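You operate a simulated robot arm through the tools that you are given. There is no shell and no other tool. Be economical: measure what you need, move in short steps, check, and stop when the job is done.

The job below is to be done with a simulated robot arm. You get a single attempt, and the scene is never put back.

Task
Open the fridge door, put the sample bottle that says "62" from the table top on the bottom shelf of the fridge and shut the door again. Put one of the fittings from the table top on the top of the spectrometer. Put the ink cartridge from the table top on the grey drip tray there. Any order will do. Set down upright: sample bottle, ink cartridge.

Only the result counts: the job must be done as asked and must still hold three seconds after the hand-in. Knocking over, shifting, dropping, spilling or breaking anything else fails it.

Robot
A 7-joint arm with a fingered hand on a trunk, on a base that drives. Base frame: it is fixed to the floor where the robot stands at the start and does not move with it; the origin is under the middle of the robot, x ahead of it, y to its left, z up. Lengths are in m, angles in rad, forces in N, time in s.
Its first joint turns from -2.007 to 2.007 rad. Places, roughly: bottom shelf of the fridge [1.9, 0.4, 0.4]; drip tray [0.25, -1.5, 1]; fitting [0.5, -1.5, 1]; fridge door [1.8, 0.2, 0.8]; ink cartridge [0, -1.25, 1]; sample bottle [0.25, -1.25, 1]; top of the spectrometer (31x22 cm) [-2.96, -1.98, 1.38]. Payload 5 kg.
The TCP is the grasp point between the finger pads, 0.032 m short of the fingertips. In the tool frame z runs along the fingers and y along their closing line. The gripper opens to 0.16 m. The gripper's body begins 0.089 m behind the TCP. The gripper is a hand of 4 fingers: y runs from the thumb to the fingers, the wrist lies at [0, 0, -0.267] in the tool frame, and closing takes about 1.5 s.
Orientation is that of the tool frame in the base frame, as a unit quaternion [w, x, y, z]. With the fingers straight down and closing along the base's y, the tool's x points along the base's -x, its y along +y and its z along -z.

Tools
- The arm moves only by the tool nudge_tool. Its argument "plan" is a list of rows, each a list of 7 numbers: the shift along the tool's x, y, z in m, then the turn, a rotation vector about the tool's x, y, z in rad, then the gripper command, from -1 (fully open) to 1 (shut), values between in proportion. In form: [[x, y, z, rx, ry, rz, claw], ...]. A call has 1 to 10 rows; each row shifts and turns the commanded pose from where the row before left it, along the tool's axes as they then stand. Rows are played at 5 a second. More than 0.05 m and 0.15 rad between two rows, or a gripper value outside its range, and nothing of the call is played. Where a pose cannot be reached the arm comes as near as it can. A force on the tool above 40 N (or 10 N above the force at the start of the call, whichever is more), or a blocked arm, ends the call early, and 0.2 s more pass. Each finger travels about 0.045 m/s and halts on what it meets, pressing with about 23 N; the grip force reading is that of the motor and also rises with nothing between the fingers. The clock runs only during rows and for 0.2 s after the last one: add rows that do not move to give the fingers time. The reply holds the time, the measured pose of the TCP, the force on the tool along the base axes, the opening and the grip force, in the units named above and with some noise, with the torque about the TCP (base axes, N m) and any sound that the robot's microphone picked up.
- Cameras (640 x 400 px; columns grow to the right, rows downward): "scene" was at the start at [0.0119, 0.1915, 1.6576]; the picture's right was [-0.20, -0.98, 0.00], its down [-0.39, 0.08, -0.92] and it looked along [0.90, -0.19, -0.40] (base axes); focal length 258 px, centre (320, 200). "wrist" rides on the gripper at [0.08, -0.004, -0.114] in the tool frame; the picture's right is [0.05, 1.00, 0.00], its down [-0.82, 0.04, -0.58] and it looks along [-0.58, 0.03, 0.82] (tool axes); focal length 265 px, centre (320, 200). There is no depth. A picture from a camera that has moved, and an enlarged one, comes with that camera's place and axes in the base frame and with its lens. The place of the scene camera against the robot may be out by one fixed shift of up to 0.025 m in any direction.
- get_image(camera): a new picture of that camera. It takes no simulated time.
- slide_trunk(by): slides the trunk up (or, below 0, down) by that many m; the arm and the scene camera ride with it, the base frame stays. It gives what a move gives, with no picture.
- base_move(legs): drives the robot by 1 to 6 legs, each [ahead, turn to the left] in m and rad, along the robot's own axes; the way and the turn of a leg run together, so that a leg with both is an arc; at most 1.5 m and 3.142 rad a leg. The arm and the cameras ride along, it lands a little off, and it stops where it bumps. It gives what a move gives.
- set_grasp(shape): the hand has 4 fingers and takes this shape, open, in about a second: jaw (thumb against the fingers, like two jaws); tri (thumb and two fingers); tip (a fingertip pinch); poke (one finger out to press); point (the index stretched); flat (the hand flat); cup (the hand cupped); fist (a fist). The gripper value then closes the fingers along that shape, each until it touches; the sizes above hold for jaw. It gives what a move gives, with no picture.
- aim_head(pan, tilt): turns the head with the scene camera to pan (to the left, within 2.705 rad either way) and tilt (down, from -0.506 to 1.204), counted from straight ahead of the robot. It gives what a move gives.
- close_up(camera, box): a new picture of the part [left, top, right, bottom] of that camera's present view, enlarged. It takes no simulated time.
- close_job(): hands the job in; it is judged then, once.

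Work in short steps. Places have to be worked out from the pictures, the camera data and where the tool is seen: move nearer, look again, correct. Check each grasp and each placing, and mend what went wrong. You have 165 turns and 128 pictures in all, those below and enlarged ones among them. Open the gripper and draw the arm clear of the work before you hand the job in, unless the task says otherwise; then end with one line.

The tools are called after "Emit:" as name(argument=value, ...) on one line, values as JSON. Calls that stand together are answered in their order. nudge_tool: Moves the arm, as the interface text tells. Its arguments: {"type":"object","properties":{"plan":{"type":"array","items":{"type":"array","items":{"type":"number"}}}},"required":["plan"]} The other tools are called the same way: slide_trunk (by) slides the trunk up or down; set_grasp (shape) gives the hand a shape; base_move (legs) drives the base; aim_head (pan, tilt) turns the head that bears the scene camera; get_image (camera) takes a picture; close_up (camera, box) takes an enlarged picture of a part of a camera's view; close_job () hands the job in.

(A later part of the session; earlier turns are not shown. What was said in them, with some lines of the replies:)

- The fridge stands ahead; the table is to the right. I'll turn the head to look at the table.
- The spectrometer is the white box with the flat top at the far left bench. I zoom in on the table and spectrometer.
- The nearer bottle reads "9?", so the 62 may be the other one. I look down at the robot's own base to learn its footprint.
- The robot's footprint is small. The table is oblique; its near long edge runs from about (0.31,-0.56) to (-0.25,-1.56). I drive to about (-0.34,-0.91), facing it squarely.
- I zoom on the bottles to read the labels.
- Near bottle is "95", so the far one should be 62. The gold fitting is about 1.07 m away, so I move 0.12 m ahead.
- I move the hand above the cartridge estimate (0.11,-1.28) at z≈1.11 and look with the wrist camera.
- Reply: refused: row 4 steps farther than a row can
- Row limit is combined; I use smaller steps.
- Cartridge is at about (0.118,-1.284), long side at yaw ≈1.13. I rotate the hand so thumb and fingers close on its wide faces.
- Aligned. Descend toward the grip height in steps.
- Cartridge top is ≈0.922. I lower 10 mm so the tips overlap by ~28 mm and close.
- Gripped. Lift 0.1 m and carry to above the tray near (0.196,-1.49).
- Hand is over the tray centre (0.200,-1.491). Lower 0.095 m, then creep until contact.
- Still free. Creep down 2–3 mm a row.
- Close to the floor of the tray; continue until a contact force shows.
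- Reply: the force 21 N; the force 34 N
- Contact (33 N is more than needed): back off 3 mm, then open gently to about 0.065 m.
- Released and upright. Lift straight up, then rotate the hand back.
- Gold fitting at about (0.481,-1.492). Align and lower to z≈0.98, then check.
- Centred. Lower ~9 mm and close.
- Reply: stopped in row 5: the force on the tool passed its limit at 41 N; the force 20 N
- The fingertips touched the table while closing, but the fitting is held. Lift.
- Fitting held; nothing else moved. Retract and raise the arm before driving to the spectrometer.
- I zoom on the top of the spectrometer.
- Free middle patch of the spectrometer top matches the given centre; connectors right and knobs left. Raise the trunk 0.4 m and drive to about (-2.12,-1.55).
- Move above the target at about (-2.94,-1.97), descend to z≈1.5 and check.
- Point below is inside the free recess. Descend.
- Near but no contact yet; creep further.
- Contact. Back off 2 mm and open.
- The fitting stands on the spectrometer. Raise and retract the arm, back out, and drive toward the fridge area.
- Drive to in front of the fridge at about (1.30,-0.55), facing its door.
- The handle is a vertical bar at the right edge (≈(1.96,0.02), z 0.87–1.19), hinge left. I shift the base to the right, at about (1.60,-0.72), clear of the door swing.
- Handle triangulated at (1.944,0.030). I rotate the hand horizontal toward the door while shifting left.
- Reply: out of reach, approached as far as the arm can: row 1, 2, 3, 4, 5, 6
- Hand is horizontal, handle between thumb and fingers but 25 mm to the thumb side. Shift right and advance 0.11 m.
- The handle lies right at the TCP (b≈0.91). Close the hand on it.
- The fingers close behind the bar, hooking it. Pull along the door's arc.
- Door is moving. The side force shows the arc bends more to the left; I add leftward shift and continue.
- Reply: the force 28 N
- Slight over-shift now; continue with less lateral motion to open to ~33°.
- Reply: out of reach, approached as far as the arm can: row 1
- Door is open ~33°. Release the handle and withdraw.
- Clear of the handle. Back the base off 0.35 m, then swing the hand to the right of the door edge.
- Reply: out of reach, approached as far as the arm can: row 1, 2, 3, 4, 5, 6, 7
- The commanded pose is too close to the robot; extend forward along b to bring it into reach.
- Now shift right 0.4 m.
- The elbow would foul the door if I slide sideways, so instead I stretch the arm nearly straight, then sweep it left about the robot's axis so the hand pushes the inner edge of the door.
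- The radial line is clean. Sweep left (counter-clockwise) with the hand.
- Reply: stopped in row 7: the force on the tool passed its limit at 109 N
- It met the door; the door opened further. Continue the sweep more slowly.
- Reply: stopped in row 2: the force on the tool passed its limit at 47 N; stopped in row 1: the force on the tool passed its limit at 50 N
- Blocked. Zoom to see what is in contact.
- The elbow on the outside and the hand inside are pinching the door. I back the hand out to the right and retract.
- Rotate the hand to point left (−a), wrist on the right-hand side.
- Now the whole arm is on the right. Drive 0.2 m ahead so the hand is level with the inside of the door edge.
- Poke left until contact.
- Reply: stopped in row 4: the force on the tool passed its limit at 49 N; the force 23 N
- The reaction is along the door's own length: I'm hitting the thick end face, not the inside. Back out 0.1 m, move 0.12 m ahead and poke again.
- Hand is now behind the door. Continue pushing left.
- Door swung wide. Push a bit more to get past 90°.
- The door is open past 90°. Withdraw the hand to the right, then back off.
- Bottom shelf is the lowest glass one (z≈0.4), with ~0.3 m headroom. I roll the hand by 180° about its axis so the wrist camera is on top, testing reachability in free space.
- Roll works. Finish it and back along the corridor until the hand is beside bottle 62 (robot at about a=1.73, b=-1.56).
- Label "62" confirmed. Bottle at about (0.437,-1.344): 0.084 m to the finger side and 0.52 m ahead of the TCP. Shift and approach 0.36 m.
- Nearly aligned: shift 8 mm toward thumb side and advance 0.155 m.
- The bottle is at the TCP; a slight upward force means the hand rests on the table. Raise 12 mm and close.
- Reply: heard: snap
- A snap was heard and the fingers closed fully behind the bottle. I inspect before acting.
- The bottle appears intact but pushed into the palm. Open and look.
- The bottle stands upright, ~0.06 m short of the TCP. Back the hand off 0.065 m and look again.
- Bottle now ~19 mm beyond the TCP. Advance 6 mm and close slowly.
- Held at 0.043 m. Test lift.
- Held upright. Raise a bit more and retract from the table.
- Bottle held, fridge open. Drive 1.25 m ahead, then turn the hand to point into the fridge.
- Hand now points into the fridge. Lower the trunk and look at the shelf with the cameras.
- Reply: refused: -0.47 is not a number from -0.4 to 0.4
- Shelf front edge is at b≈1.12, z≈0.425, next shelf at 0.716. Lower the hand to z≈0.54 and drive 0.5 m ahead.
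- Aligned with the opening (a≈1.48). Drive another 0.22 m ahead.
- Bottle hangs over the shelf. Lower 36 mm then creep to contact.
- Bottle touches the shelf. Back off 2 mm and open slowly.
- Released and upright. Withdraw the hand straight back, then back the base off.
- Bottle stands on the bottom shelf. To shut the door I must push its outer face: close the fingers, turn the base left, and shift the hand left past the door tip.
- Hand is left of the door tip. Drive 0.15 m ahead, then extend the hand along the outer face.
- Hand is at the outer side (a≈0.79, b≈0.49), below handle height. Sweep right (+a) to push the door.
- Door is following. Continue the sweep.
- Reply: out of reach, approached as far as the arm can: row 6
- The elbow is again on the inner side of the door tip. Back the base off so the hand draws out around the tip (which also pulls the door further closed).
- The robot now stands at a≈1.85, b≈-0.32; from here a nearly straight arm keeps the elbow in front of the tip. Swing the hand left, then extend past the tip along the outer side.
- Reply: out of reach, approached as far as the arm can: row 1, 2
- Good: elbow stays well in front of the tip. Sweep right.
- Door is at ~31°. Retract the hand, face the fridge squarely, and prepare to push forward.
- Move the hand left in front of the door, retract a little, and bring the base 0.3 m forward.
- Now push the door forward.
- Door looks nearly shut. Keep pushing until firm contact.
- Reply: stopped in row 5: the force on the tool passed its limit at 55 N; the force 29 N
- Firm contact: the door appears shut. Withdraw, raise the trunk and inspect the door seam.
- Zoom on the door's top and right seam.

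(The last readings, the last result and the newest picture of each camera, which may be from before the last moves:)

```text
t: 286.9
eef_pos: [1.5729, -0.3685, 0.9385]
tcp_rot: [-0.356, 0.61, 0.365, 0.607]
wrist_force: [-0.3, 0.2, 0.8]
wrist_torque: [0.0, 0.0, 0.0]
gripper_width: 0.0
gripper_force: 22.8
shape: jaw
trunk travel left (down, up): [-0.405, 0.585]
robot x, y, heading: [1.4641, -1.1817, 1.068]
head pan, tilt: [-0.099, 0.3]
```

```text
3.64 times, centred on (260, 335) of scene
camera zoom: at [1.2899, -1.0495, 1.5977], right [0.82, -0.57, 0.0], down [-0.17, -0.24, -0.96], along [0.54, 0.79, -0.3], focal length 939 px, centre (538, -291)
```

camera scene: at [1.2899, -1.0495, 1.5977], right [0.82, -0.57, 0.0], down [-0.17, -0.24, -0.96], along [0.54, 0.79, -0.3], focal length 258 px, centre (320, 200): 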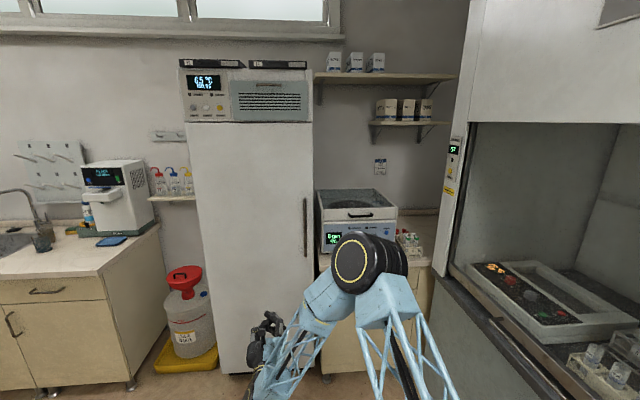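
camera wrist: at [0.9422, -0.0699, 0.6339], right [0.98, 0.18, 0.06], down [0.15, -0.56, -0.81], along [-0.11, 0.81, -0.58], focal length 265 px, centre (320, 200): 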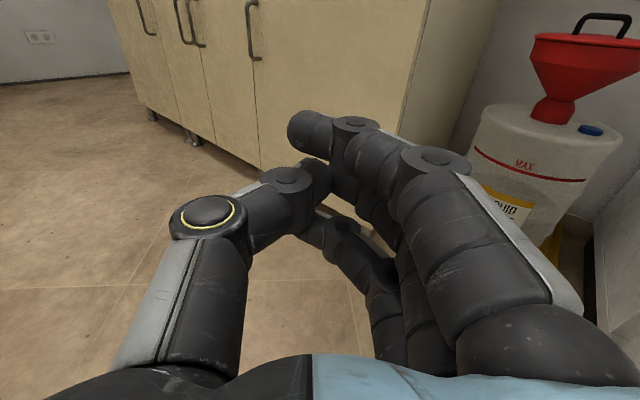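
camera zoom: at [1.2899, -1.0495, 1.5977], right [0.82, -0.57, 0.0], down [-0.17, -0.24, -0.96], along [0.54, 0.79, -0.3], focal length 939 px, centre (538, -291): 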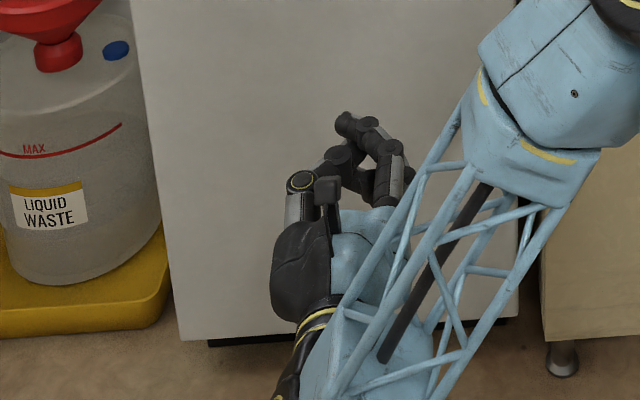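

The seam is even all round: the door is shut. Open the gripper in free space, arm clear of everything, with a final look at the table.

Emit:
nudge_tool(plan=[[0, 0, 0, 0, 0, 0, 0], [0, 0, 0, 0, 0, 0, -1], [0, 0, -0.02, 0, 0, 0, -1], [0, 0, 0, 0, 0, 0, -1], [0, 0, 0, 0, 0, 0, -1], [0, 0, 0, 0, 0, 0, -1]])

Emit:
aim_head(pan=1.7, tilt=0.5)

Emit:
get_image(camera="scene")

```text
t: 288.4
eef_pos: [1.5632, -0.3849, 0.937]
tcp_rot: [-0.356, 0.61, 0.366, 0.607]
wrist_force: [-0.2, 0.1, 0.4]
wrist_torque: [0.0, 0.0, -0.01]
gripper_width: 0.1097
gripper_force: 0.2
shape: jaw
trunk travel left (down, up): [-0.405, 0.585]
robot x, y, heading: [1.4629, -1.1782, 1.068]
head pan, tilt: [-0.099, 0.3]
```

```text
t: 290.1
eef_pos: [1.5628, -0.3854, 0.9365]
tcp_rot: [-0.356, 0.609, 0.366, 0.607]
wrist_force: [-0.2, 0.3, 0.0]
wrist_torque: [0.01, 0.0, -0.02]
gripper_width: 0.1598
gripper_force: 0.1
shape: jaw
trunk travel left (down, up): [-0.405, 0.585]
robot x, y, heading: [1.4627, -1.1809, 1.065]
head pan, tilt: [1.7, 0.499]
```

```text
8 pictures are left
camera scene: at [1.1524, -1.0933, 1.5794], right [0.36, 0.93, 0.0], down [0.45, -0.17, -0.88], along [-0.82, 0.32, -0.48], focal length 258 px, centre (320, 200)
```

scene: 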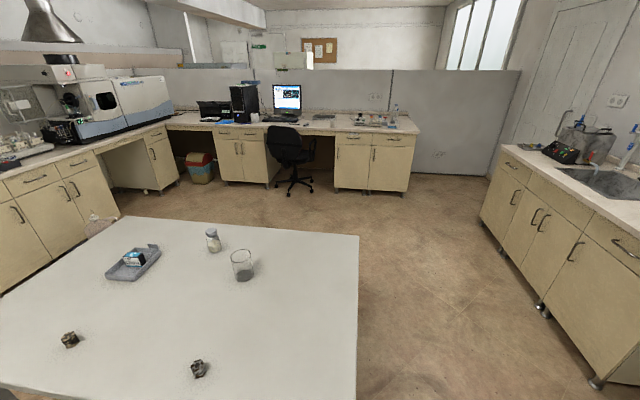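

The last picture of the table shows the cartridge upright in the tray and the other items undisturbed. The gripper is open and the arm is clear, so I hand in.

Emit:
close_job()

```text
The job is handed in.
```

The job is handed in. Bottle 62 stands upright on the bottom fridge shelf with the door shut, the gold fitting is on top of the spectrometer, and the ink cartridge stands upright in the drip tray. A snap sounded on my first grasp of the bottle; it looked intact afterwards, but I don't know the cause.
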